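You operate a simulated robot arm through the tools that you are given. There is no shell and no other tool.

The job below is to be done with a simulated robot arm. You get a single attempt, and the scene is never put back.

## Task
Pull up the nuts at P5 and P6, then dab each with paint.
Fine: up to the mark with the red wrench; wrench and marker are laid on the bench; leave the other ports as they are.

The check looks at the end state, three seconds after you hand in, the way a careful person would. Anything else that was tipped, shoved, dropped, spilled or broken makes it a failure.

## Robot
A 6-joint arm with a three-finger gripper, fixed in place. Base frame: the origin is at the foot of the arm, x ahead of it, y to its left, z up; the work surface is at about z = 0.78. Units: m, rad, N and s.
Its first joint turns from -2.897 to 2.897 rad. Payload 4.89 kg.
The TCP is the grasp point between the finger pads, 0.03 m short of the fingertips. In the tool frame z runs along the fingers and y along their closing line. Largest opening 0.164 m; the body of the gripper starts 0.125 m behind the TCP.
Orientation is that of the tool frame in the base frame, as a unit quaternion [x, y, z, w]. With the fingers straight down and closing along the base's y, the tool's x points along the base's -x, its y along +y and its z along -z.

## Interface
- The arm moves only by the tool move_arm. Its argument "increments" is a list of rows, each an object (a shift or turn left out is 0, a gripper value left out holds the last) with "delta_rot": the turn, a rotation vector about the base's x, y, z in degrees, a list of three; "delta_pos": the shift along the base's x, y, z in m, a list of three; "claw": the opening in per cent of the stroke, from 0 (shut) to 100 (fully open). In form: [{"delta_rot": [wx, wy, wz], "delta_pos": [tx, ty, tz], "claw": claw}, ...]. A call has 1 to 20 rows; each row is the pose to reach, as a shift and turn from the pose commanded when the call began. A row lasts 0.2 s, in which the tool goes at most 0.05 m and 0.15 rad; a call with a longer step from one row to the next is refused whole, and so is a gripper value outside its range. Where a pose cannot be reached the arm comes as near as it can. A force on the tool above 40 N (or 10 N above the force at the start of the call, whichever is more), or a blocked arm, ends the call early, and 0.2 s more pass. Each finger travels about 0.108 m/s and halts on what it meets, pressing with about 38 N; the grip force reading is that of the motor and also rises with nothing between the fingers. The clock runs only during rows and for 0.2 s after the last one: add rows that repeat a pose to give the fingers time. The reply holds the time, the measured pose of the TCP, the force on the tool along the base axes, the opening and the grip force, in the units named above and with some noise, with the torque about the TCP (base axes, N m) and any sound that the robot's microphone picked up.
- Cameras (640 x 400 px; columns grow to the right, rows downward): "scene" is fixed at [0.3996, -0.6493, 1.3697]; the picture's right is [0.64, 0.77, 0.00], its down [0.63, -0.52, -0.58] and it looks along [-0.44, 0.37, -0.82] (base axes); focal length 214 px, centre (320, 200). "wrist" rides on the gripper at [0.076, -0.002, -0.152] in the tool frame; the picture's right is [0.02, 1.00, 0.00], its down [-0.88, 0.02, -0.47] and it looks along [-0.47, 0.01, 0.88] (tool axes); focal length 247 px, centre (320, 200).
- camera(camera): a new picture of that camera. The clock stands still meanwhile.
- raise_lower(by): slides the trunk up (or, below 0, down) by that many m; the arm rides with it, the base frame stays. It gives what a move gives, with no picture.
- locate(camera, pixels): for up to 12 pixels [column, row] of the newest picture of that camera ("zoom" is the newest enlarged one), the place [x, y, z] in the base frame of the surface seen there, good to about 0.003 m. The clock stands still meanwhile.
- close_up(camera, box): a new picture of the part [left, top, right, bottom] of that camera's present view, enlarged. The clock stands still meanwhile.
- finish_job(): hands the job in; it is judged then, once.

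Unless the task says otherwise, let go and move clear before handing in.

The tools are called after "Request:" as name(argument=value, ...) on one line, values as JSON. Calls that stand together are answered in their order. move_arm: Moves the arm, as the interface text tells. Its arguments: {"type":"object","properties":{"increments":{"type":"array"}},"required":["increments"]} The other tools are called the same way: raise_lower (by) slides the trunk up or down; camera (camera) takes a picture; locate (camera, pixels) gives the place of the surface under pixels of a picture; close_up (camera, box) takes an enlarged picture of a part of a camera's view; finish_job () hands the job in.

At the start:

```text
time_s: 0.0
tcp_pos: [0.171, -0.513, 1.0776]
orientation: [-0.001, 1.0, -0.001, 0.0]
wrist_force: [-0.4, 0.3, -0.2]
torque: [0.05, 0.01, 0.01]
finger_gap: 0.164
grasp_force: 0.0
trunk travel left (down, up): [-0.175, 0.215]
```

scene: 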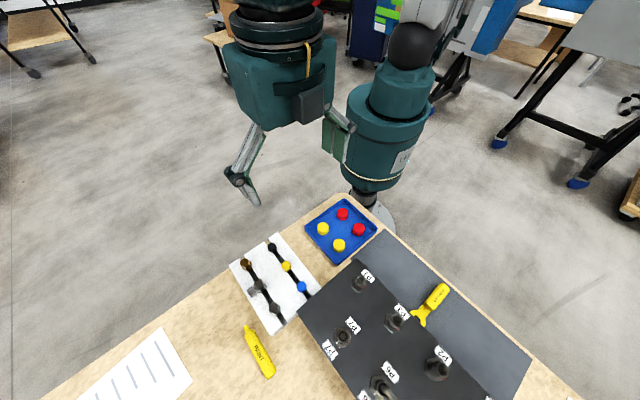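
wrist: 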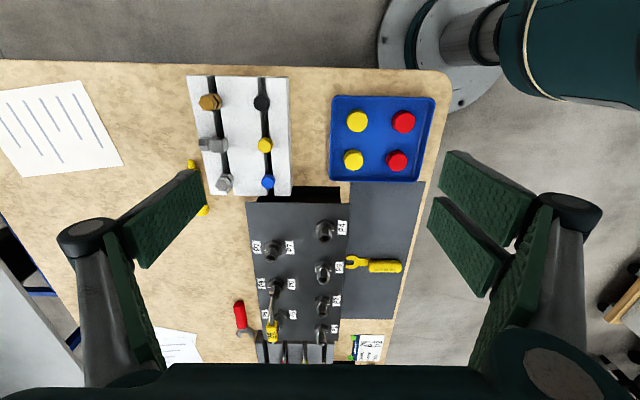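

The wrist view shows a dark port panel (around 300,270), a red wrench near (240,318), a yellow wrench near (375,265) and a yellow marker-like item near (272,330). I'll take enlarged views to read labels and identify tools.

Request:
close_up(camera="wrist", box=[220, 180, 420, 365])

Request:
close_up(camera="scene", box=[220, 220, 540, 400])

Request:
close_up(camera="wrist", box=[220, 270, 360, 365])

```text
2.16 times, centred on (320, 272) of wrist
```

zoom: 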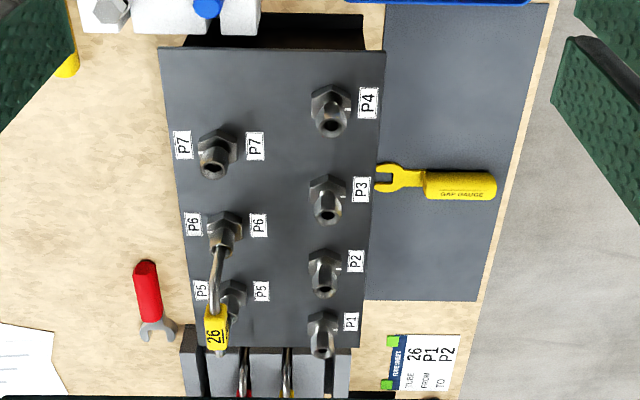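

```text
2.00 times, centred on (380, 310) of scene
```

zoom: 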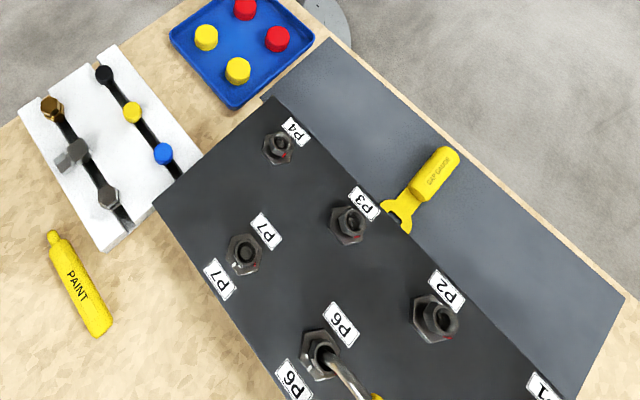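

```text
4.21 times, centred on (290, 318) of wrist
```

zoom: 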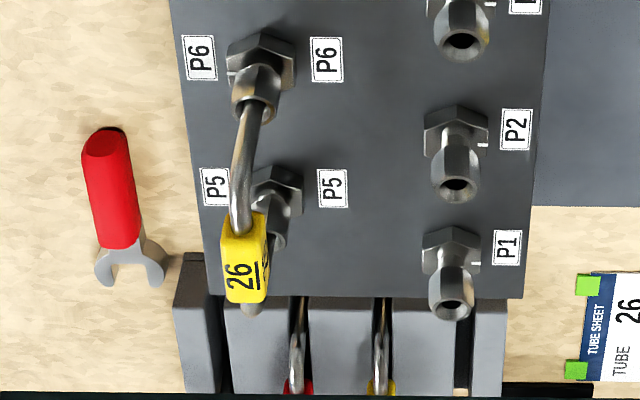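

I can read P1–P7; a tube tagged 26 joins P5 and P6; the paint marker lies left of the panel. I'll locate the key items.

Request:
locate(camera="wrist", pixels=[[239, 303], [242, 325], [252, 335], [276, 285], [281, 314], [272, 330], [323, 270], [192, 164], [204, 210], [250, 205], [345, 205], [270, 250]])

Request:
camera(camera="scene")

Request:
locate(camera="scene", pixels=[[246, 328], [256, 350], [272, 374], [440, 290], [420, 318], [300, 310], [353, 262], [380, 385], [345, 335], [438, 368], [395, 320], [360, 282]])

```text
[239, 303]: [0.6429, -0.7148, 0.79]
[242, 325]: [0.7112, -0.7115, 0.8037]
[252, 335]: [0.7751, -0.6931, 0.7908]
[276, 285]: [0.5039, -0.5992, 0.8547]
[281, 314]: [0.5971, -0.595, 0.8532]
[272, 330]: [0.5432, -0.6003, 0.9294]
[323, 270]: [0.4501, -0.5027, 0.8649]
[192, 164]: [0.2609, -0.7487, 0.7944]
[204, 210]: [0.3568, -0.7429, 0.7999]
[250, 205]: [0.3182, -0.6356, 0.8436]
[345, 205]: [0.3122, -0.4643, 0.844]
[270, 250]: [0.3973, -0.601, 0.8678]
```

```text
taken
```

scene: 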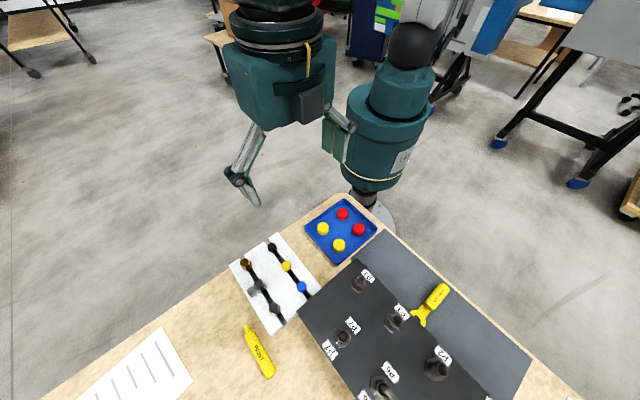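

```text
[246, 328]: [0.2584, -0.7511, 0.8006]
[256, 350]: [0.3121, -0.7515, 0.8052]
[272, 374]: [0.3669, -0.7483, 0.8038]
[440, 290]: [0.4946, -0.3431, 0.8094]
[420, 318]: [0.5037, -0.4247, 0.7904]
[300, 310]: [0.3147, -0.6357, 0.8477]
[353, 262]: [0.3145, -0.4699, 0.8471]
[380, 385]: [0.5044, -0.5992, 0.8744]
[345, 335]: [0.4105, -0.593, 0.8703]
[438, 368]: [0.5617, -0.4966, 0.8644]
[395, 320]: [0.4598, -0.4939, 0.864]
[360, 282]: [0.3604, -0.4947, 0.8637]
```

The ports stand vertical on a panel top at z≈0.845: P6 near (0.504,-0.599), P5 near (0.597,-0.595); red wrench near (0.64–0.78,-0.71); paint near (0.26–0.37,-0.75). I'll move the wrist camera over P5/P6 for a closer look.

Request:
move_arm(increments=[{"delta_pos": [0.035, -0.011, 0]}, {"delta_pos": [0.07, -0.022, 0]}, {"delta_pos": [0.105, -0.033, 0]}, {"delta_pos": [0.14, -0.044, 0]}, {"delta_pos": [0.175, -0.055, 0]}, {"delta_pos": [0.21, -0.066, 0]}, {"delta_pos": [0.245, -0.077, 0]}, {"delta_pos": [0.28, -0.088, 0]}, {"delta_pos": [0.28, -0.088, 0]}])

Request:
camera(camera="wrist")

```text
time_s: 2.0
tcp_pos: [0.4496, -0.6033, 1.0789]
orientation: [0.0, 1.0, 0.0, 0.001]
wrist_force: [1.0, -0.7, -0.4]
torque: [0.05, 0.06, -0.02]
finger_gap: 0.164
grasp_force: 0.1
trunk travel left (down, up): [-0.175, 0.215]
```

```text
taken
```

wrist: 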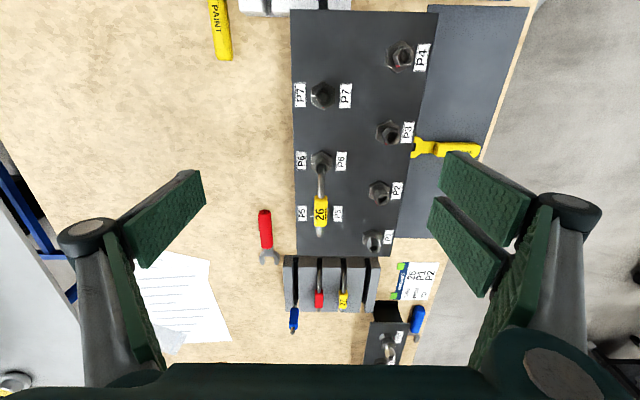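

Request:
close_up(camera="wrist", box=[240, 130, 400, 230])

Request:
close_up(camera="wrist", box=[200, 190, 440, 340])

Request:
close_up(camera="wrist", box=[280, 20, 440, 120])

Request:
close_up(camera="wrist", box=[370, 240, 450, 300])

```text
4.00 times, centred on (320, 180) of wrist
```

zoom: 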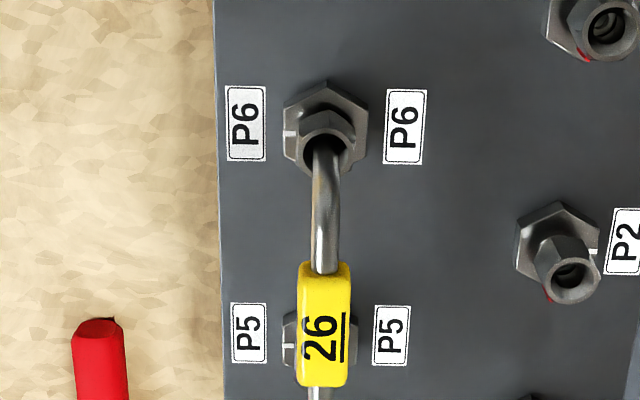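

```text
2.67 times, centred on (320, 265) of wrist
```

zoom: 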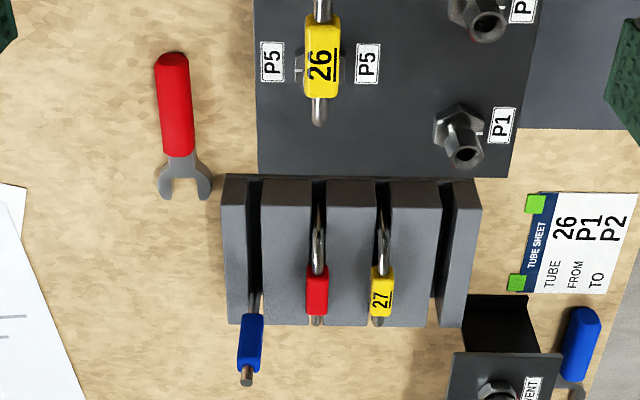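

```text
4.00 times, centred on (360, 70) of wrist
```

zoom: 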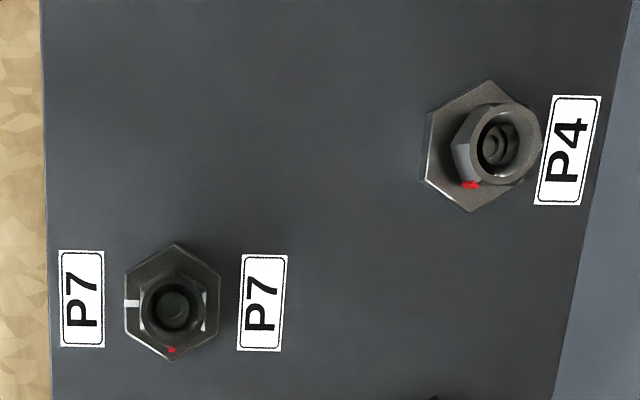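

```text
6.67 times, centred on (410, 270) of wrist
```

zoom: 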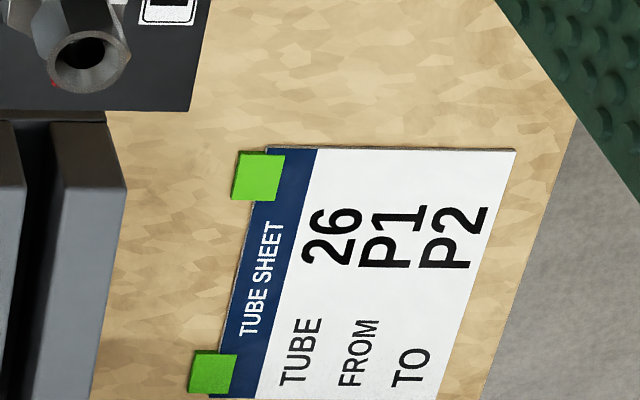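

Each port has a fixed lower hex with a white mark and an upper nut with coloured marks. I'll zoom hard into each port to understand what "at the mark" looks like.

Request:
close_up(camera="wrist", box=[300, 142, 348, 172])

Request:
close_up(camera="wrist", box=[300, 195, 348, 225])

Request:
close_up(camera="wrist", box=[300, 80, 348, 110])

Request:
close_up(camera="wrist", box=[360, 175, 408, 205])

Request:
close_up(camera="wrist", box=[360, 225, 408, 255])

Request:
close_up(camera="scene", box=[360, 360, 408, 390])

```text
13.33 times, centred on (324, 157) of wrist
```

zoom: 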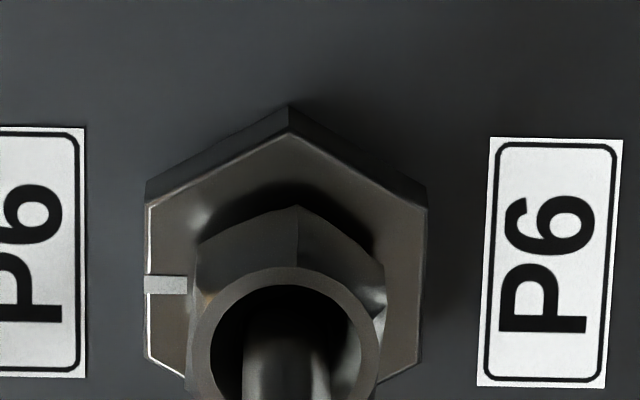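

```text
13.33 times, centred on (324, 210) of wrist
```

zoom: 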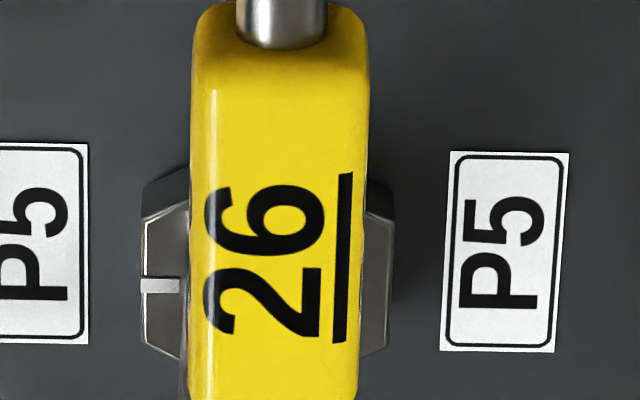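

```text
13.33 times, centred on (324, 95) of wrist
```

zoom: 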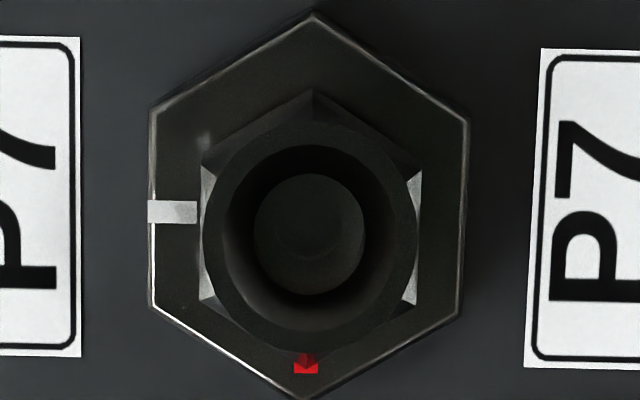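

```text
13.33 times, centred on (384, 190) of wrist
```

zoom: 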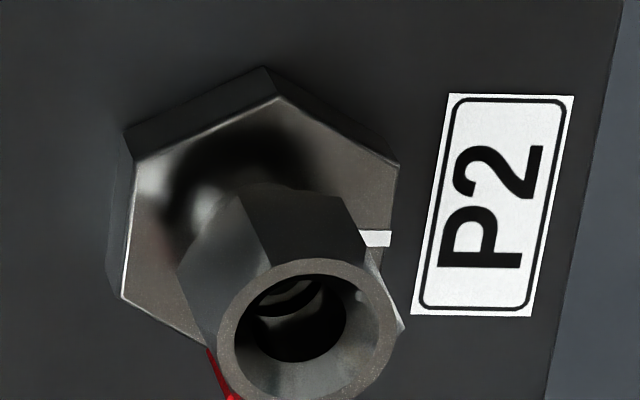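

```text
13.33 times, centred on (384, 240) of wrist
```

zoom: 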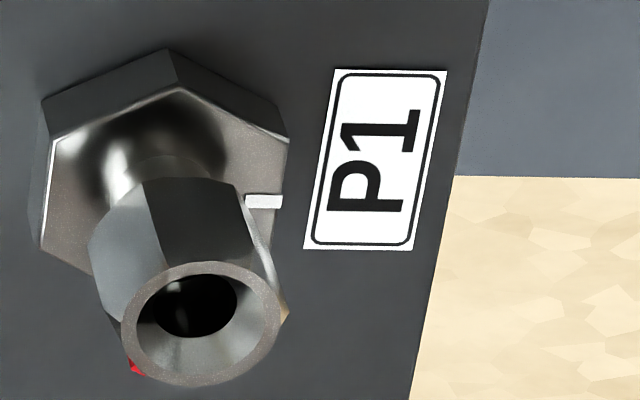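

```text
13.33 times, centred on (384, 375) of scene
```

zoom: 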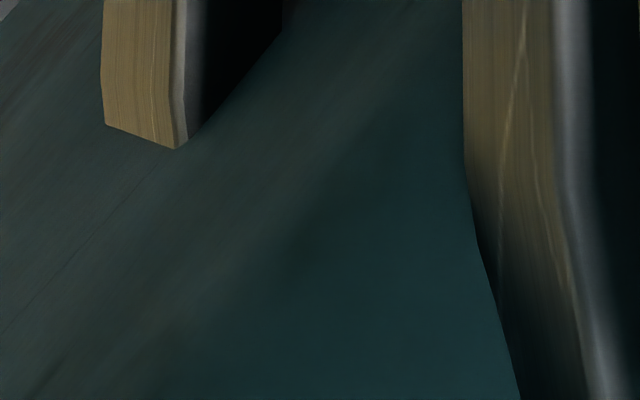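

P7's nut carries a red mark toward +x and its body a white mark toward −y; P5/P6 marks are hidden by the tube. I'll swing the wrist camera to look from the −y side.

Request:
move_arm(increments=[{"delta_pos": [0.008, -0.007, 0], "delta_rot": [0, 0, 7.5]}, {"delta_pos": [0.016, -0.014, 0], "delta_rot": [0, 0, 15]}, {"delta_pos": [0.025, -0.021, 0], "delta_rot": [0, 0, 22.5]}, {"delta_pos": [0.033, -0.028, 0], "delta_rot": [0, 0, 30]}, {"delta_pos": [0.041, -0.035, 0], "delta_rot": [0, 0, 37.5]}, {"delta_pos": [0.05, -0.043, 0], "delta_rot": [0, 0, 45]}, {"delta_pos": [0.058, -0.05, 0], "delta_rot": [0, 0, 52.5]}, {"delta_pos": [0.066, -0.057, -0.01], "delta_rot": [0, 0, 60]}, {"delta_pos": [0.075, -0.064, -0.02], "delta_rot": [0, 0, 67.5]}, {"delta_pos": [0.083, -0.071, -0.03], "delta_rot": [0, 0, 75]}, {"delta_pos": [0.091, -0.078, -0.04], "delta_rot": [0, 0, 82.5]}, {"delta_pos": [0.1, -0.086, -0.05], "delta_rot": [0, 0, 90]}, {"delta_pos": [0.1, -0.086, -0.05], "delta_rot": [0, 0, 90]}])

Request:
camera(camera="wrist")

```text
time_s: 4.8
tcp_pos: [0.5499, -0.6877, 1.0277]
orientation: [0.707, -0.707, 0.0, 0.0]
wrist_force: [-0.2, 0.6, -0.7]
torque: [-0.02, 0.02, 0.01]
finger_gap: 0.164
grasp_force: 0.0
trunk travel left (down, up): [-0.175, 0.215]
```

```text
taken
```

wrist: 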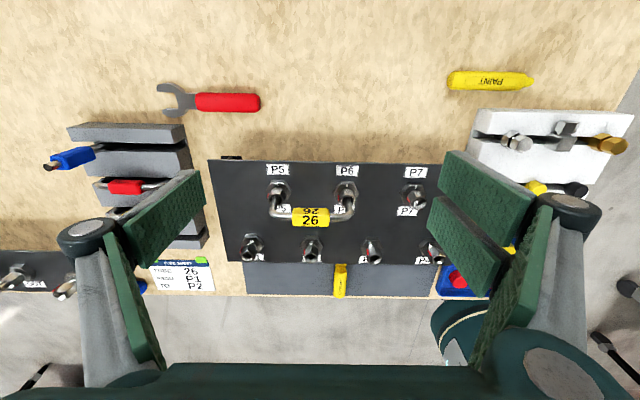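

Request:
close_up(camera="wrist", box=[254, 170, 302, 200])

Request:
close_up(camera="wrist", box=[322, 170, 370, 200])

Request:
close_up(camera="wrist", box=[392, 176, 440, 206])

Request:
close_up(camera="wrist", box=[145, 70, 275, 151])

Request:
close_up(camera="wrist", box=[435, 50, 555, 125])

Request:
close_up(camera="wrist", box=[225, 150, 385, 250])

```text
13.33 times, centred on (278, 185) of wrist
```

zoom: 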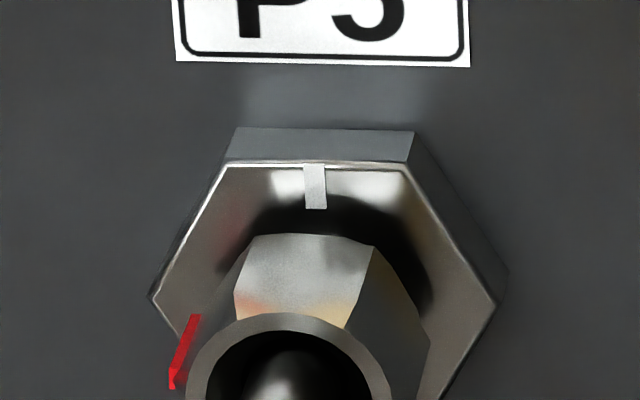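

```text
13.33 times, centred on (346, 185) of wrist
```

zoom: 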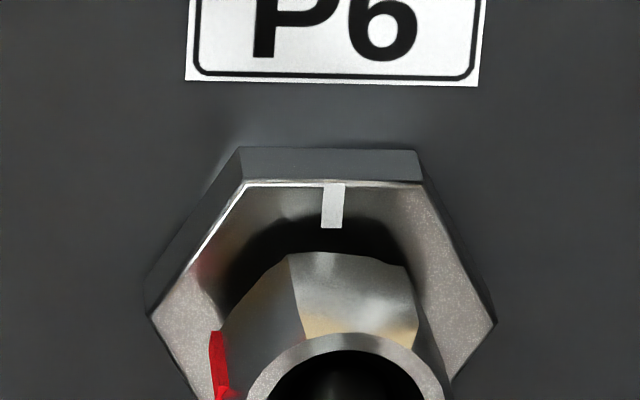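

```text
13.33 times, centred on (416, 191) of wrist
```

zoom: 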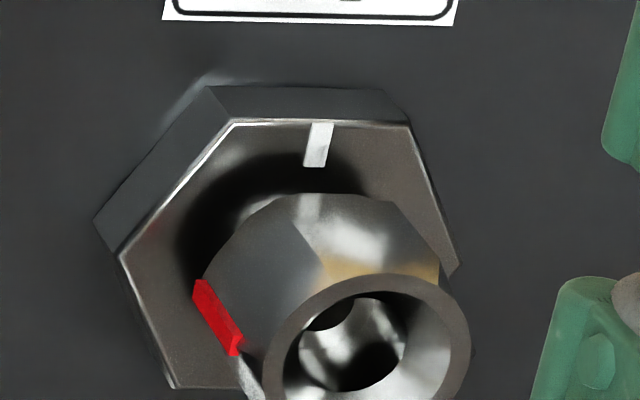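

```text
4.92 times, centred on (210, 110) of wrist
```

zoom: 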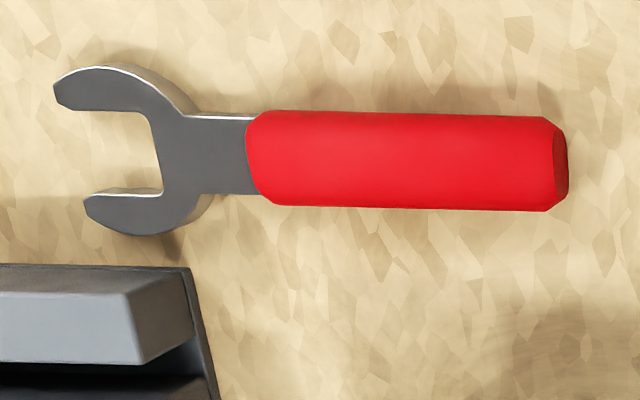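

```text
5.33 times, centred on (495, 88) of wrist
```

zoom: 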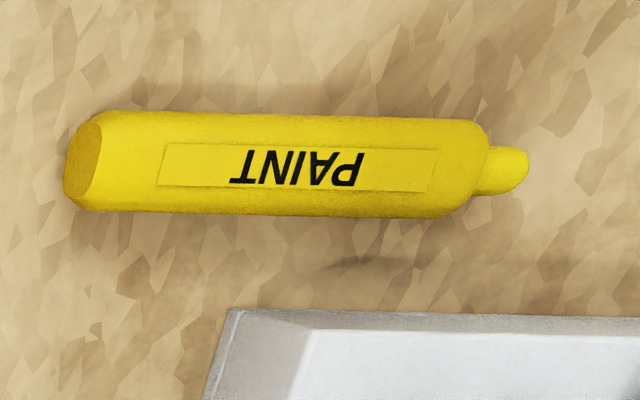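

```text
4.00 times, centred on (305, 200) of wrist
```

zoom: 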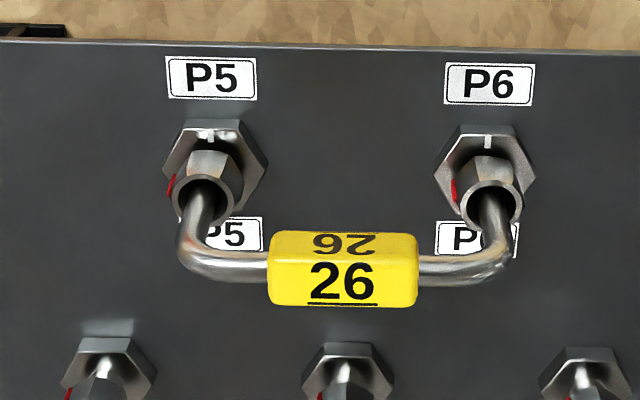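

Close views show a red witness strip on each nut (toward +x) and a white mark on the body (toward −y), so tightening is clockwise by roughly a quarter turn. I'll tilt the camera to look straight down on P6 to measure hex and mark angles.

Request:
move_arm(increments=[{"delta_pos": [-0.009, 0.018, 0], "delta_rot": [-5.6, 0, 0]}, {"delta_pos": [-0.018, 0.036, 0], "delta_rot": [-11.2, 0, 0]}, {"delta_pos": [-0.028, 0.054, 0], "delta_rot": [-16.8, 0, 0]}, {"delta_pos": [-0.037, 0.072, 0], "delta_rot": [-22.4, 0, 0]}, {"delta_pos": [-0.046, 0.088, 0], "delta_rot": [-28.1, 0, 0]}, {"delta_pos": [-0.046, 0.088, 0], "delta_rot": [-28.1, 0, 0]}])

Request:
camera(camera="wrist")

Request:
close_up(camera="wrist", box=[296, 185, 344, 215])

Request:
close_up(camera="wrist", box=[216, 185, 264, 215])

```text
time_s: 6.2
tcp_pos: [0.505, -0.5994, 1.0272]
orientation: [-0.686, 0.686, -0.171, -0.172]
wrist_force: [0.7, 1.1, -0.3]
torque: [-0.03, -0.02, 0.06]
finger_gap: 0.1641
grasp_force: 0.1
trunk travel left (down, up): [-0.175, 0.215]
```

```text
taken
```

wrist: 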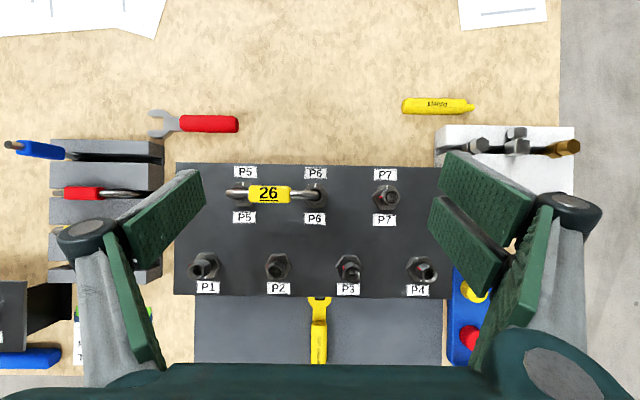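

```text
13.33 times, centred on (320, 200) of wrist
```

zoom: 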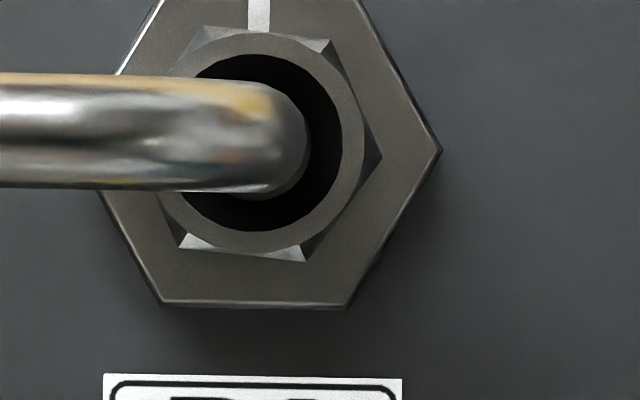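

```text
13.33 times, centred on (240, 200) of wrist
```

zoom: 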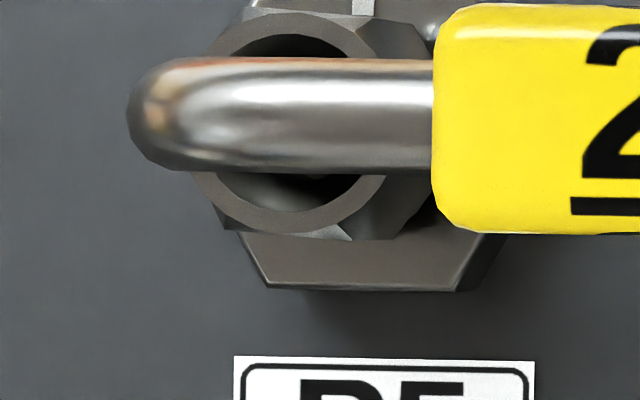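

Straight-down view of P6 (zoom): nut corners near (382,157), (305,262), (205,28), i.e. corners at about 175°/235°/295°/355°, with the white mark at 270°. Now the same view of P5.

Request:
move_arm(increments=[{"delta_pos": [0.03, 0, 0]}, {"delta_pos": [0.06, 0, 0]}, {"delta_pos": [0.093, 0, 0]}, {"delta_pos": [0.093, 0, 0]}])

Request:
close_up(camera="wrist", box=[296, 180, 344, 210])

Request:
camera(camera="wrist")

Request:
locate(camera="wrist", pixels=[[320, 190], [320, 210], [290, 190], [320, 185]])

```text
time_s: 7.2
tcp_pos: [0.5993, -0.5977, 1.0291]
orientation: [0.686, -0.686, 0.172, 0.171]
wrist_force: [1.7, -0.5, -0.7]
torque: [0.01, 0.09, -0.06]
finger_gap: 0.164
grasp_force: 0.0
trunk travel left (down, up): [-0.175, 0.215]
```

```text
13.33 times, centred on (320, 195) of wrist
```

zoom: 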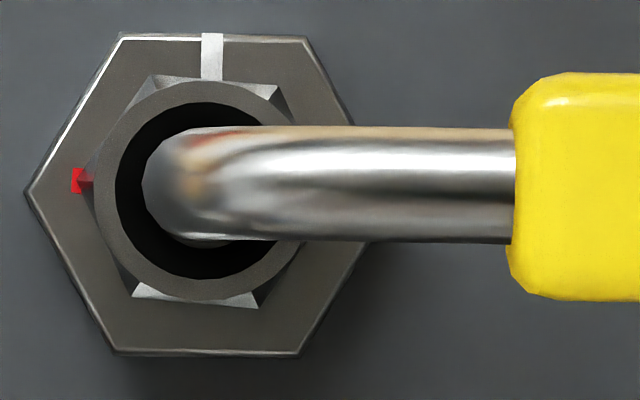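

```text
taken
```

wrist: 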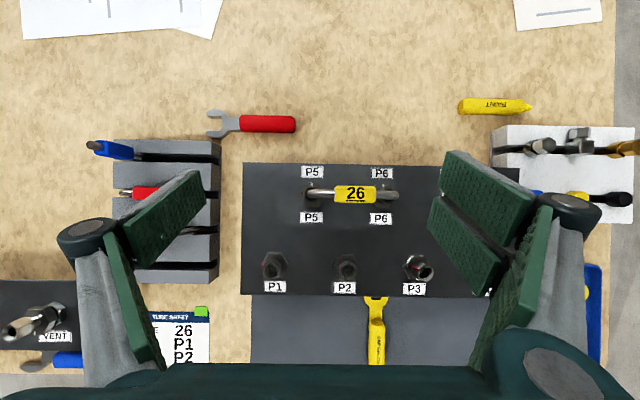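

```text
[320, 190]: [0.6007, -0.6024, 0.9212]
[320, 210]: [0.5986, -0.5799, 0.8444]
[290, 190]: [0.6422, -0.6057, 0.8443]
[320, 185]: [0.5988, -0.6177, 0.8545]
```

P5 nut (zoom): red strip on the corner at (82,180), corners (150,77), (258,306), white mark at (211,55); about 86° clockwise still to go. I'll measure heights on the port and on the red wrench.

Request:
locate(camera="zoom", pixels=[[108, 190], [203, 92], [203, 290], [152, 82], [256, 303], [60, 200], [211, 60], [78, 180], [20, 350], [210, 340], [420, 185], [580, 185]])

Request:
close_up(camera="wrist", box=[197, 90, 309, 160])

```text
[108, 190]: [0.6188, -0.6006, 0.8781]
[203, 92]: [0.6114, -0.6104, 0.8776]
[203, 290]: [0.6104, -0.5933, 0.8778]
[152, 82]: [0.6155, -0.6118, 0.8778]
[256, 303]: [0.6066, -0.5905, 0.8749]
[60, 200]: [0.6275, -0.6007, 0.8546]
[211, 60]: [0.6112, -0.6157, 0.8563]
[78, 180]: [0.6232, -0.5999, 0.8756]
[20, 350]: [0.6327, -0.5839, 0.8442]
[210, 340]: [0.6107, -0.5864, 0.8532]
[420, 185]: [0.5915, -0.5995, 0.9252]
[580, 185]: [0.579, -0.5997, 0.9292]
```

```text
5.71 times, centred on (253, 125) of wrist
```

zoom: 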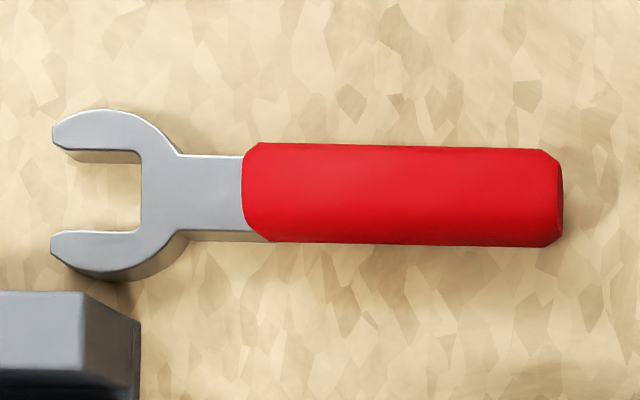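

Request:
locate(camera="zoom", pixels=[[270, 192], [540, 196], [400, 194], [400, 155], [400, 235], [210, 192], [150, 190], [90, 122], [80, 240], [60, 130], [60, 245], [300, 320]])

```text
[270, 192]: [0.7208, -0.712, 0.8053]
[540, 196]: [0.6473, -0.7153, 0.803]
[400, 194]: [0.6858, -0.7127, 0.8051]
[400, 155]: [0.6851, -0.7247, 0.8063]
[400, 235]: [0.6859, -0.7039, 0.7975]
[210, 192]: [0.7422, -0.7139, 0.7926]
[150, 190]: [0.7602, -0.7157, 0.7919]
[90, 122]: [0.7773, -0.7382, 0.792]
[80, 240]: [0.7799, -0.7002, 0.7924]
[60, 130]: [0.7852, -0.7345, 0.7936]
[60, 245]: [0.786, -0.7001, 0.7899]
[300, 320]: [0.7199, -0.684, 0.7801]
```

Nut tops are at z≈0.878, body tops 0.854, P5 centre ≈(0.611,−0.601); the wrench lies along x at y≈−0.714 with jaw toward +x, handle z 0.78–0.805. I'll level the tool and test the reach at the P5 side.

Request:
move_arm(increments=[{"delta_pos": [0.01, -0.03, 0.0], "delta_rot": [5.6, 0, 0]}, {"delta_pos": [0.02, -0.06, 0.0], "delta_rot": [11.2, 0, 0]}, {"delta_pos": [0.04, -0.09, 0.0], "delta_rot": [16.8, 0, 0]}, {"delta_pos": [0.06, -0.12, -0.02], "delta_rot": [22.4, 0, 0]}, {"delta_pos": [0.08, -0.14, -0.05], "delta_rot": [28.1, 0, 0]}, {"delta_pos": [0.08, -0.14, -0.08], "delta_rot": [28.1, 0, 0]}, {"delta_pos": [0.08, -0.14, -0.11], "delta_rot": [28.1, 0, 0]}, {"delta_pos": [0.08, -0.14, -0.11], "delta_rot": [28.1, 0, 0]}])

```text
time_s: 9.0
tcp_pos: [0.6778, -0.741, 0.9171]
orientation: [-0.707, 0.707, 0.0, 0.0]
wrist_force: [0.0, 0.4, -1.0]
torque: [0.06, 0.03, 0.02]
finger_gap: 0.164
grasp_force: 0.0
trunk travel left (down, up): [-0.175, 0.215]
```

The arm reaches radius ≈1.0 at z=0.917, so P5 can be engaged from −y/+x. Now I'll turn back to yaw 0 above the wrench handle.

Request:
move_arm(increments=[{"delta_pos": [-0.002, 0.002, 0.01], "delta_rot": [0, 0, -7.5]}, {"delta_pos": [-0.004, 0.005, 0.02], "delta_rot": [0, 0, -15]}, {"delta_pos": [-0.006, 0.007, 0.03], "delta_rot": [0, 0, -22.5]}, {"delta_pos": [-0.008, 0.01, 0.03], "delta_rot": [0, 0, -30]}, {"delta_pos": [-0.01, 0.012, 0.03], "delta_rot": [0, 0, -37.5]}, {"delta_pos": [-0.012, 0.015, 0.03], "delta_rot": [0, 0, -45]}, {"delta_pos": [-0.014, 0.018, 0.03], "delta_rot": [0, 0, -52.5]}, {"delta_pos": [-0.016, 0.02, 0.03], "delta_rot": [0, 0, -60]}, {"delta_pos": [-0.018, 0.022, 0.03], "delta_rot": [0, 0, -67.5]}, {"delta_pos": [-0.02, 0.025, 0.03], "delta_rot": [0, 0, -75]}, {"delta_pos": [-0.021, 0.027, 0.03], "delta_rot": [0, 0, -82.5]}, {"delta_pos": [-0.021, 0.027, 0.03], "delta_rot": [0, 0, -90]}, {"delta_pos": [-0.021, 0.027, 0.03], "delta_rot": [0, 0, -90]}])

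Request:
camera(camera="wrist")

```text
time_s: 11.8
tcp_pos: [0.6587, -0.7118, 0.9472]
orientation: [0.002, 1.0, 0.0, -0.001]
wrist_force: [0.9, 1.2, -0.2]
torque: [0.01, 0.02, -0.01]
finger_gap: 0.1641
grasp_force: 0.1
trunk travel left (down, up): [-0.175, 0.215]
```

```text
taken
```

wrist: 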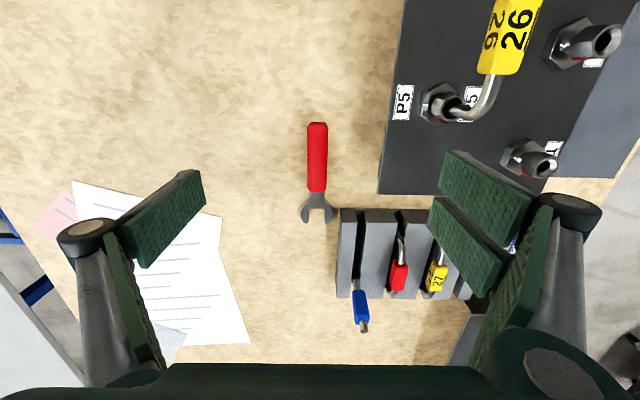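

The wrench (316,170) sits nicely in line below the tool. I'll zoom on it to fine-align, and partly close the fingers so they clear the panel edge at y≈−0.64.

Request:
close_up(camera="wrist", box=[240, 110, 400, 230])

Request:
locate(camera="wrist", pixels=[[318, 126], [317, 140], [317, 160], [317, 180], [317, 200], [309, 160], [326, 160], [306, 215], [328, 215], [380, 180], [350, 215]])

```text
3.33 times, centred on (320, 170) of wrist
```

zoom: 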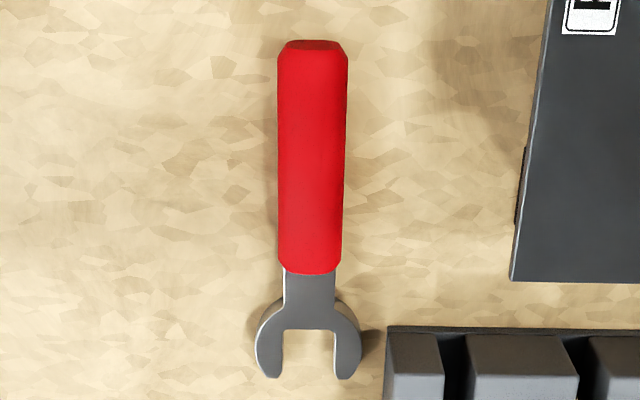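

```text
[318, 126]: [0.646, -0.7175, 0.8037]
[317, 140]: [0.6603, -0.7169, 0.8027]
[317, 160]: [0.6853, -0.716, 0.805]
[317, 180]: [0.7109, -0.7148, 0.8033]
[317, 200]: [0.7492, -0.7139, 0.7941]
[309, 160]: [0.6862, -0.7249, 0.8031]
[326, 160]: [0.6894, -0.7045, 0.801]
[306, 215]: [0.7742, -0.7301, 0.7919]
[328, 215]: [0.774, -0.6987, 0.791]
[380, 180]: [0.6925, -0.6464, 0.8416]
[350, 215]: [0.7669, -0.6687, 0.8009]
```

The handle is centred at y≈−0.715. I'll narrow the fingers to ~6 cm, descend so the tips stay 4 mm above the bench, then grip.

Request:
move_arm(increments=[{"claw": 36}, {"delta_pos": [0, -0.003, 0], "claw": 36}, {"delta_pos": [0, -0.003, 0], "claw": 36}, {"delta_pos": [0, -0.003, -0.03]}, {"delta_pos": [0, -0.003, -0.06]}, {"delta_pos": [0, -0.003, -0.09]}, {"delta_pos": [0, -0.003, -0.115]}, {"delta_pos": [0, -0.003, -0.125]}, {"delta_pos": [0, -0.003, -0.132]}, {"delta_pos": [0, -0.003, -0.132]}])

Request:
camera(camera="wrist")

```text
time_s: 14.0
tcp_pos: [0.6579, -0.7148, 0.816]
orientation: [0.0, 1.0, 0.0, 0.0]
wrist_force: [0.6, -0.4, 0.3]
torque: [-0.03, 0.01, 0.02]
finger_gap: 0.0588
grasp_force: 0.0
trunk travel left (down, up): [-0.175, 0.215]
```

```text
taken
```

wrist: 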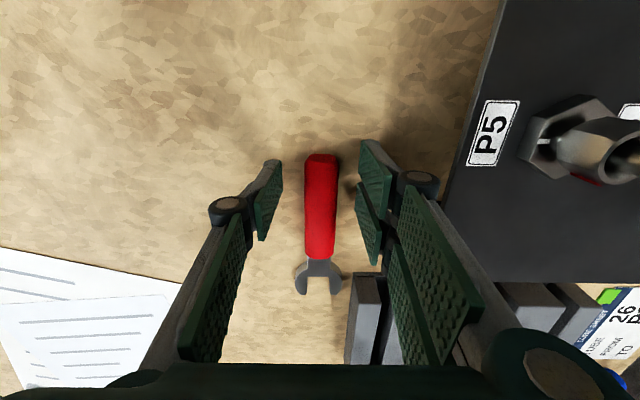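

The red handle (320,205) is centred between the pads. Closing.

Request:
move_arm(increments=[{"claw": 0}, {"claw": 0}, {"claw": 0}, {"claw": 0}])

Request:
camera(camera="wrist")

```text
time_s: 15.0
tcp_pos: [0.6577, -0.7164, 0.8165]
orientation: [0.0, 1.0, 0.0, 0.0]
wrist_force: [-0.1, -0.9, -0.3]
torque: [0.0, 0.05, 0.0]
finger_gap: 0.0255
grasp_force: 38.1
trunk travel left (down, up): [-0.175, 0.215]
```

```text
taken
```

wrist: 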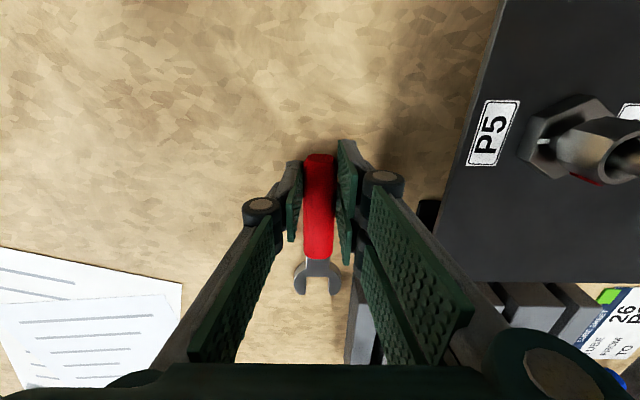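

Grip holds at 25.5 mm with 38 N. Lifting straight up.

Request:
move_arm(increments=[{"delta_pos": [0, 0, 0.01]}, {"delta_pos": [0, 0, 0.03]}, {"delta_pos": [0, 0, 0.06]}, {"delta_pos": [0, 0, 0.09]}, {"delta_pos": [0, 0, 0.12]}, {"delta_pos": [0, 0, 0.15]}, {"delta_pos": [0, 0, 0.15]}])

Request:
camera(camera="wrist")

Request:
close_up(camera="wrist", box=[240, 140, 400, 310])

Request:
locate(camera="wrist", pixels=[[320, 170], [320, 210], [320, 250], [320, 266], [301, 285], [335, 285], [302, 275], [336, 275], [320, 273]])

```text
time_s: 16.6
tcp_pos: [0.6569, -0.717, 0.9683]
orientation: [0.0, 1.0, 0.0, -0.001]
wrist_force: [-0.5, -0.3, -1.9]
torque: [-0.03, 0.02, 0.02]
finger_gap: 0.0253
grasp_force: 38.0
trunk travel left (down, up): [-0.175, 0.215]
```

```text
taken
```

wrist: 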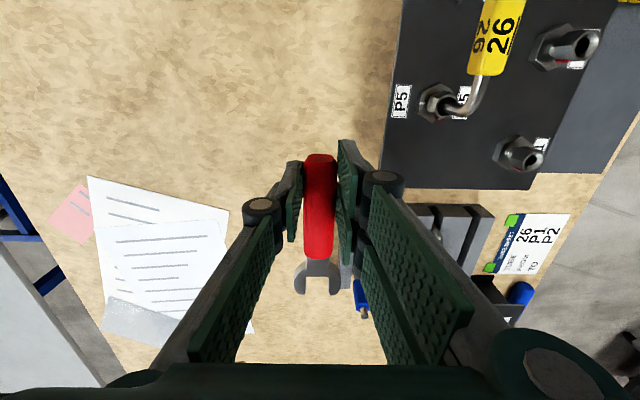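

```text
2.35 times, centred on (320, 225) of wrist
```

zoom: 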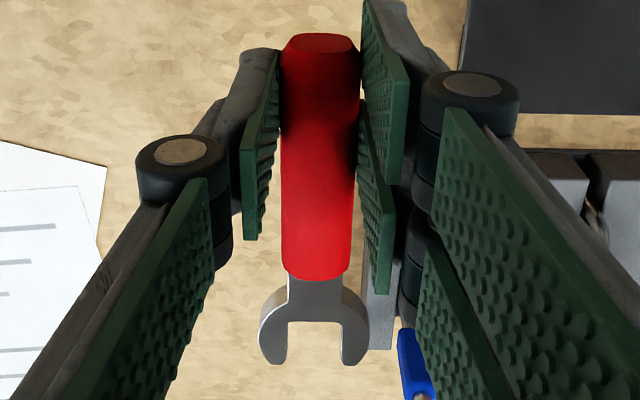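

```text
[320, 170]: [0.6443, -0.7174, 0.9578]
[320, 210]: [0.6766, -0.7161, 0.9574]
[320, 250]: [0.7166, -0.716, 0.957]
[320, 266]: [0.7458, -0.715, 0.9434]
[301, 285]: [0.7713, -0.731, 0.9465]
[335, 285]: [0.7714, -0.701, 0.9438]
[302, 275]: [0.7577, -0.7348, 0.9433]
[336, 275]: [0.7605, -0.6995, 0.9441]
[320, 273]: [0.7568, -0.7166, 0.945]
```

The wrench is level in the hand: jaw centred on the tool plane, throat ≈0.103 m ahead of the TCP, steel about 24–36 mm below TCP height. I'll raise and swing it to yaw ≈115° on the −y side of P6, staying above the tube.

Request:
move_arm(increments=[{"delta_pos": [0, -0.01, 0.03]}, {"delta_pos": [-0.005, -0.02, 0.06]}, {"delta_pos": [-0.01, -0.033, 0.08], "delta_rot": [0, 0, 7.2]}, {"delta_pos": [-0.015, -0.034, 0.08], "delta_rot": [0, 0, 14.4]}, {"delta_pos": [-0.02, -0.034, 0.08], "delta_rot": [0, 0, 21.6]}, {"delta_pos": [-0.025, -0.034, 0.08], "delta_rot": [0, 0, 28.8]}, {"delta_pos": [-0.03, -0.034, 0.08], "delta_rot": [0, 0, 36]}, {"delta_pos": [-0.035, -0.034, 0.08], "delta_rot": [0, 0, 43.2]}, {"delta_pos": [-0.04, -0.034, 0.08], "delta_rot": [0, 0, 50.4]}, {"delta_pos": [-0.045, -0.034, 0.08], "delta_rot": [0, 0, 57.6]}, {"delta_pos": [-0.05, -0.034, 0.08], "delta_rot": [0, 0, 64.8]}, {"delta_pos": [-0.055, -0.034, 0.08], "delta_rot": [0, 0, 72]}, {"delta_pos": [-0.06, -0.034, 0.08], "delta_rot": [0, 0, 79.2]}, {"delta_pos": [-0.065, -0.034, 0.08], "delta_rot": [0, 0, 86.4]}, {"delta_pos": [-0.07, -0.034, 0.08], "delta_rot": [0, 0, 93.6]}, {"delta_pos": [-0.075, -0.034, 0.08], "delta_rot": [0, 0, 100.8]}, {"delta_pos": [-0.0777, -0.0338, 0.08], "delta_rot": [0, 0, 108]}, {"delta_pos": [-0.0777, -0.0338, 0.08], "delta_rot": [0, 0, 114.8]}, {"delta_pos": [-0.0777, -0.0338, 0.08], "delta_rot": [0, 0, 114.8]}])

Request:
camera(camera="wrist")

```text
time_s: 20.6
tcp_pos: [0.5798, -0.749, 1.045]
orientation: [0.843, -0.538, 0.001, 0.0]
wrist_force: [-0.6, -0.1, -1.5]
torque: [-0.06, -0.02, -0.01]
finger_gap: 0.0255
grasp_force: 38.2
trunk travel left (down, up): [-0.175, 0.215]
```

```text
taken
```

wrist: 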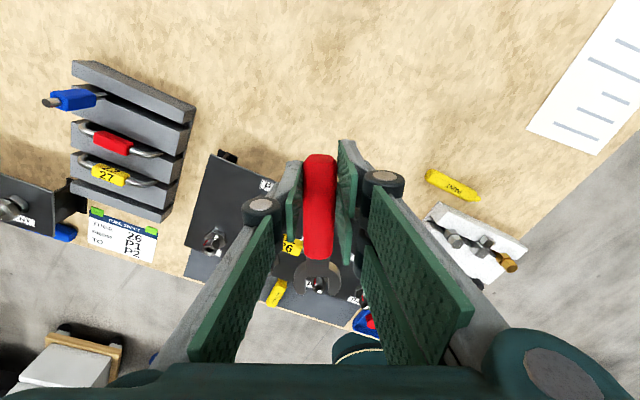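

At (0.580,−0.749,1.045), yaw 115°. I'll lower to z≈0.92 (steel still above the nut tops) and check alignment.

Request:
move_arm(increments=[{"delta_pos": [0, -0.001, -0.03]}, {"delta_pos": [0, -0.002, -0.06]}, {"delta_pos": [0, -0.002, -0.09]}, {"delta_pos": [0, -0.002, -0.115]}, {"delta_pos": [0, -0.002, -0.125]}, {"delta_pos": [0, -0.002, -0.125]}])

Request:
camera(camera="wrist")

Request:
close_up(camera="wrist", box=[270, 250, 382, 320])

```text
time_s: 22.0
tcp_pos: [0.5798, -0.7518, 0.9194]
orientation: [0.842, -0.539, 0.0, -0.001]
wrist_force: [0.2, -0.3, -1.5]
torque: [-0.05, -0.01, 0.02]
finger_gap: 0.0255
grasp_force: 37.3
trunk travel left (down, up): [-0.175, 0.215]
```

```text
taken
```

wrist: 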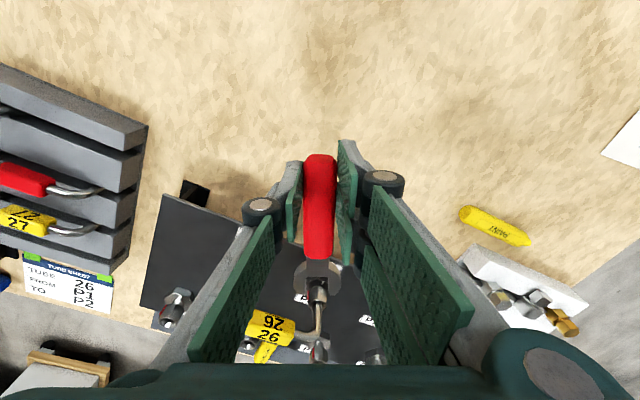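

```text
5.71 times, centred on (326, 285) of wrist
```

zoom: 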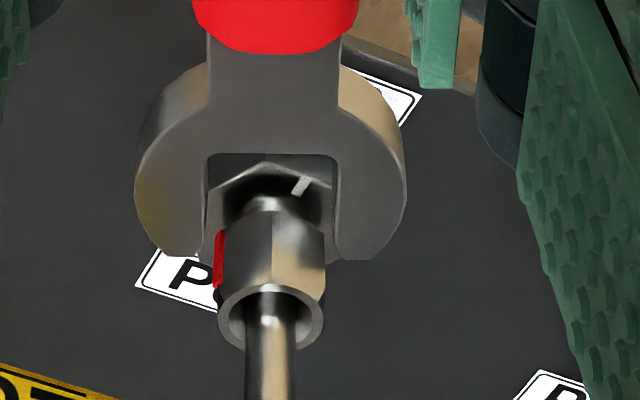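

The zoom shows the nut's front corner edge (u≈272) centred in the jaw gap (207–337), so direction and lateral alignment are good. I'll lower to working height z≈0.897 and re-check.

Request:
move_arm(increments=[{"delta_pos": [0, 0, -0.012]}, {"delta_pos": [0, 0, -0.0225]}, {"delta_pos": [0, 0, -0.0225]}])

Request:
close_up(camera="wrist", box=[270, 250, 382, 320])

Request:
locate(camera="zoom", pixels=[[270, 100], [180, 230], [370, 230], [272, 130], [270, 245], [250, 290], [300, 290]])

```text
time_s: 22.8
tcp_pos: [0.5808, -0.7511, 0.8966]
orientation: [0.843, -0.539, 0.0, 0.0]
wrist_force: [0.8, 0.5, -0.7]
torque: [-0.01, -0.01, 0.0]
finger_gap: 0.0255
grasp_force: 38.3
trunk travel left (down, up): [-0.175, 0.215]
```

```text
5.71 times, centred on (326, 285) of wrist
```

zoom: 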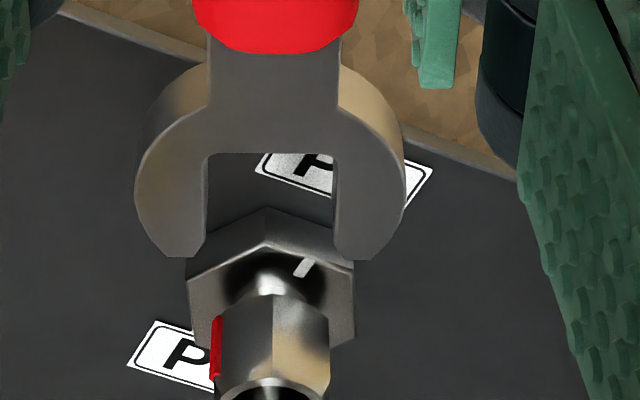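

```text
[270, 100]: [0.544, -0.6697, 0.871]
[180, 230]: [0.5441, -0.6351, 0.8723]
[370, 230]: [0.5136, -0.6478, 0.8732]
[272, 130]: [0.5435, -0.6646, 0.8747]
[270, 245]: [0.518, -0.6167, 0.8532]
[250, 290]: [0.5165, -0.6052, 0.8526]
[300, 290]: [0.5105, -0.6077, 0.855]
```

Steel is at 0.861–0.873, inside the nut's hex band. I'll advance 24 mm toward the nut with a 0.7 mm sideways trim and look again.

Request:
move_arm(increments=[{"delta_pos": [-0.004, 0.0075, 0]}, {"delta_pos": [-0.0074, 0.0145, 0]}, {"delta_pos": [-0.0107, 0.0215, 0]}, {"delta_pos": [-0.0107, 0.0215, 0]}])

Request:
close_up(camera="wrist", box=[270, 250, 382, 320])

```text
time_s: 23.8
tcp_pos: [0.5698, -0.7296, 0.8987]
orientation: [0.842, -0.539, 0.001, 0.0]
wrist_force: [-0.8, -0.3, -1.1]
torque: [-0.04, -0.02, -0.04]
finger_gap: 0.0252
grasp_force: 37.5
trunk travel left (down, up): [-0.175, 0.215]
```

```text
5.71 times, centred on (326, 285) of wrist
```

zoom: 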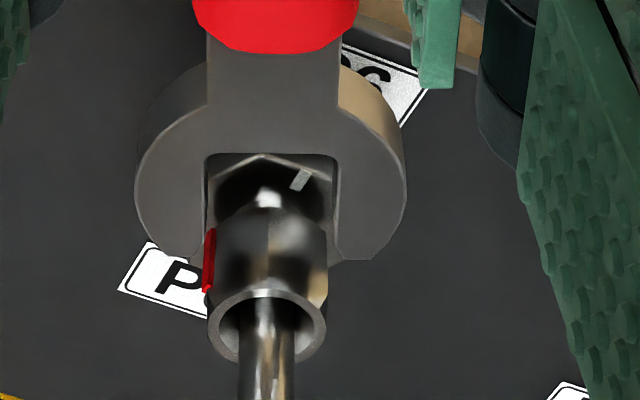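

The nut edge (u≈268) is centred in the jaw (206–336). Advancing the remaining ~23 mm in small steps.

Request:
move_arm(increments=[{"delta_pos": [-0.0021, 0.0045, 0]}, {"delta_pos": [-0.0042, 0.0091, 0]}, {"delta_pos": [-0.0063, 0.0136, 0]}, {"delta_pos": [-0.0084, 0.0182, 0]}, {"delta_pos": [-0.0099, 0.0213, 0]}, {"delta_pos": [-0.0099, 0.0213, 0]}])

Request:
close_up(camera="wrist", box=[270, 250, 382, 320])

```text
time_s: 25.2
tcp_pos: [0.5589, -0.7083, 0.8983]
orientation: [0.843, -0.538, 0.0, 0.001]
wrist_force: [3.9, 1.4, -1.1]
torque: [-0.05, -0.1, -0.44]
finger_gap: 0.0256
grasp_force: 38.1
trunk travel left (down, up): [-0.175, 0.215]
```

```text
5.71 times, centred on (326, 285) of wrist
```

zoom: 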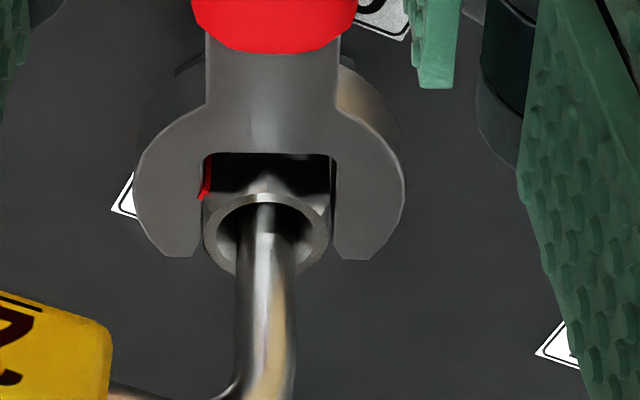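

The jaw is around the nut (ring centre ≈(267,233)), small contact force only. I'll seat 3 mm deeper and turn the first 20° clockwise about the nut axis, watching forces.

Request:
move_arm(increments=[{"delta_pos": [-0.0012, 0.0024, 0]}, {"delta_pos": [-0.0086, -0.0007, 0], "delta_rot": [0, 0, -4]}, {"delta_pos": [-0.0162, -0.0033, 0], "delta_rot": [0, 0, -8]}, {"delta_pos": [-0.0239, -0.0053, 0], "delta_rot": [0, 0, -12]}, {"delta_pos": [-0.0318, -0.0068, 0], "delta_rot": [0, 0, -16]}, {"delta_pos": [-0.0398, -0.0078, 0], "delta_rot": [0, 0, -20]}, {"delta_pos": [-0.0398, -0.0078, 0], "delta_rot": [0, 0, -20]}])

Request:
close_up(camera="wrist", box=[270, 250, 382, 320])

```text
time_s: 26.8
tcp_pos: [0.5201, -0.7159, 0.8985]
orientation: [0.735, -0.678, -0.001, 0.0]
wrist_force: [-2.8, 2.2, -3.7]
torque: [-0.28, 0.1, 0.64]
finger_gap: 0.0253
grasp_force: 37.5
trunk travel left (down, up): [-0.175, 0.215]
```

```text
5.71 times, centred on (326, 285) of wrist
```

zoom: 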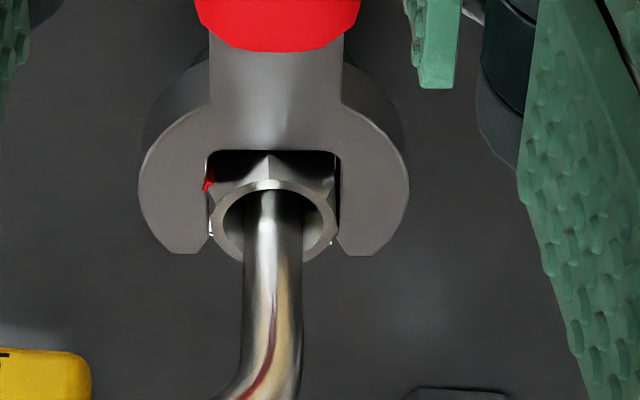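

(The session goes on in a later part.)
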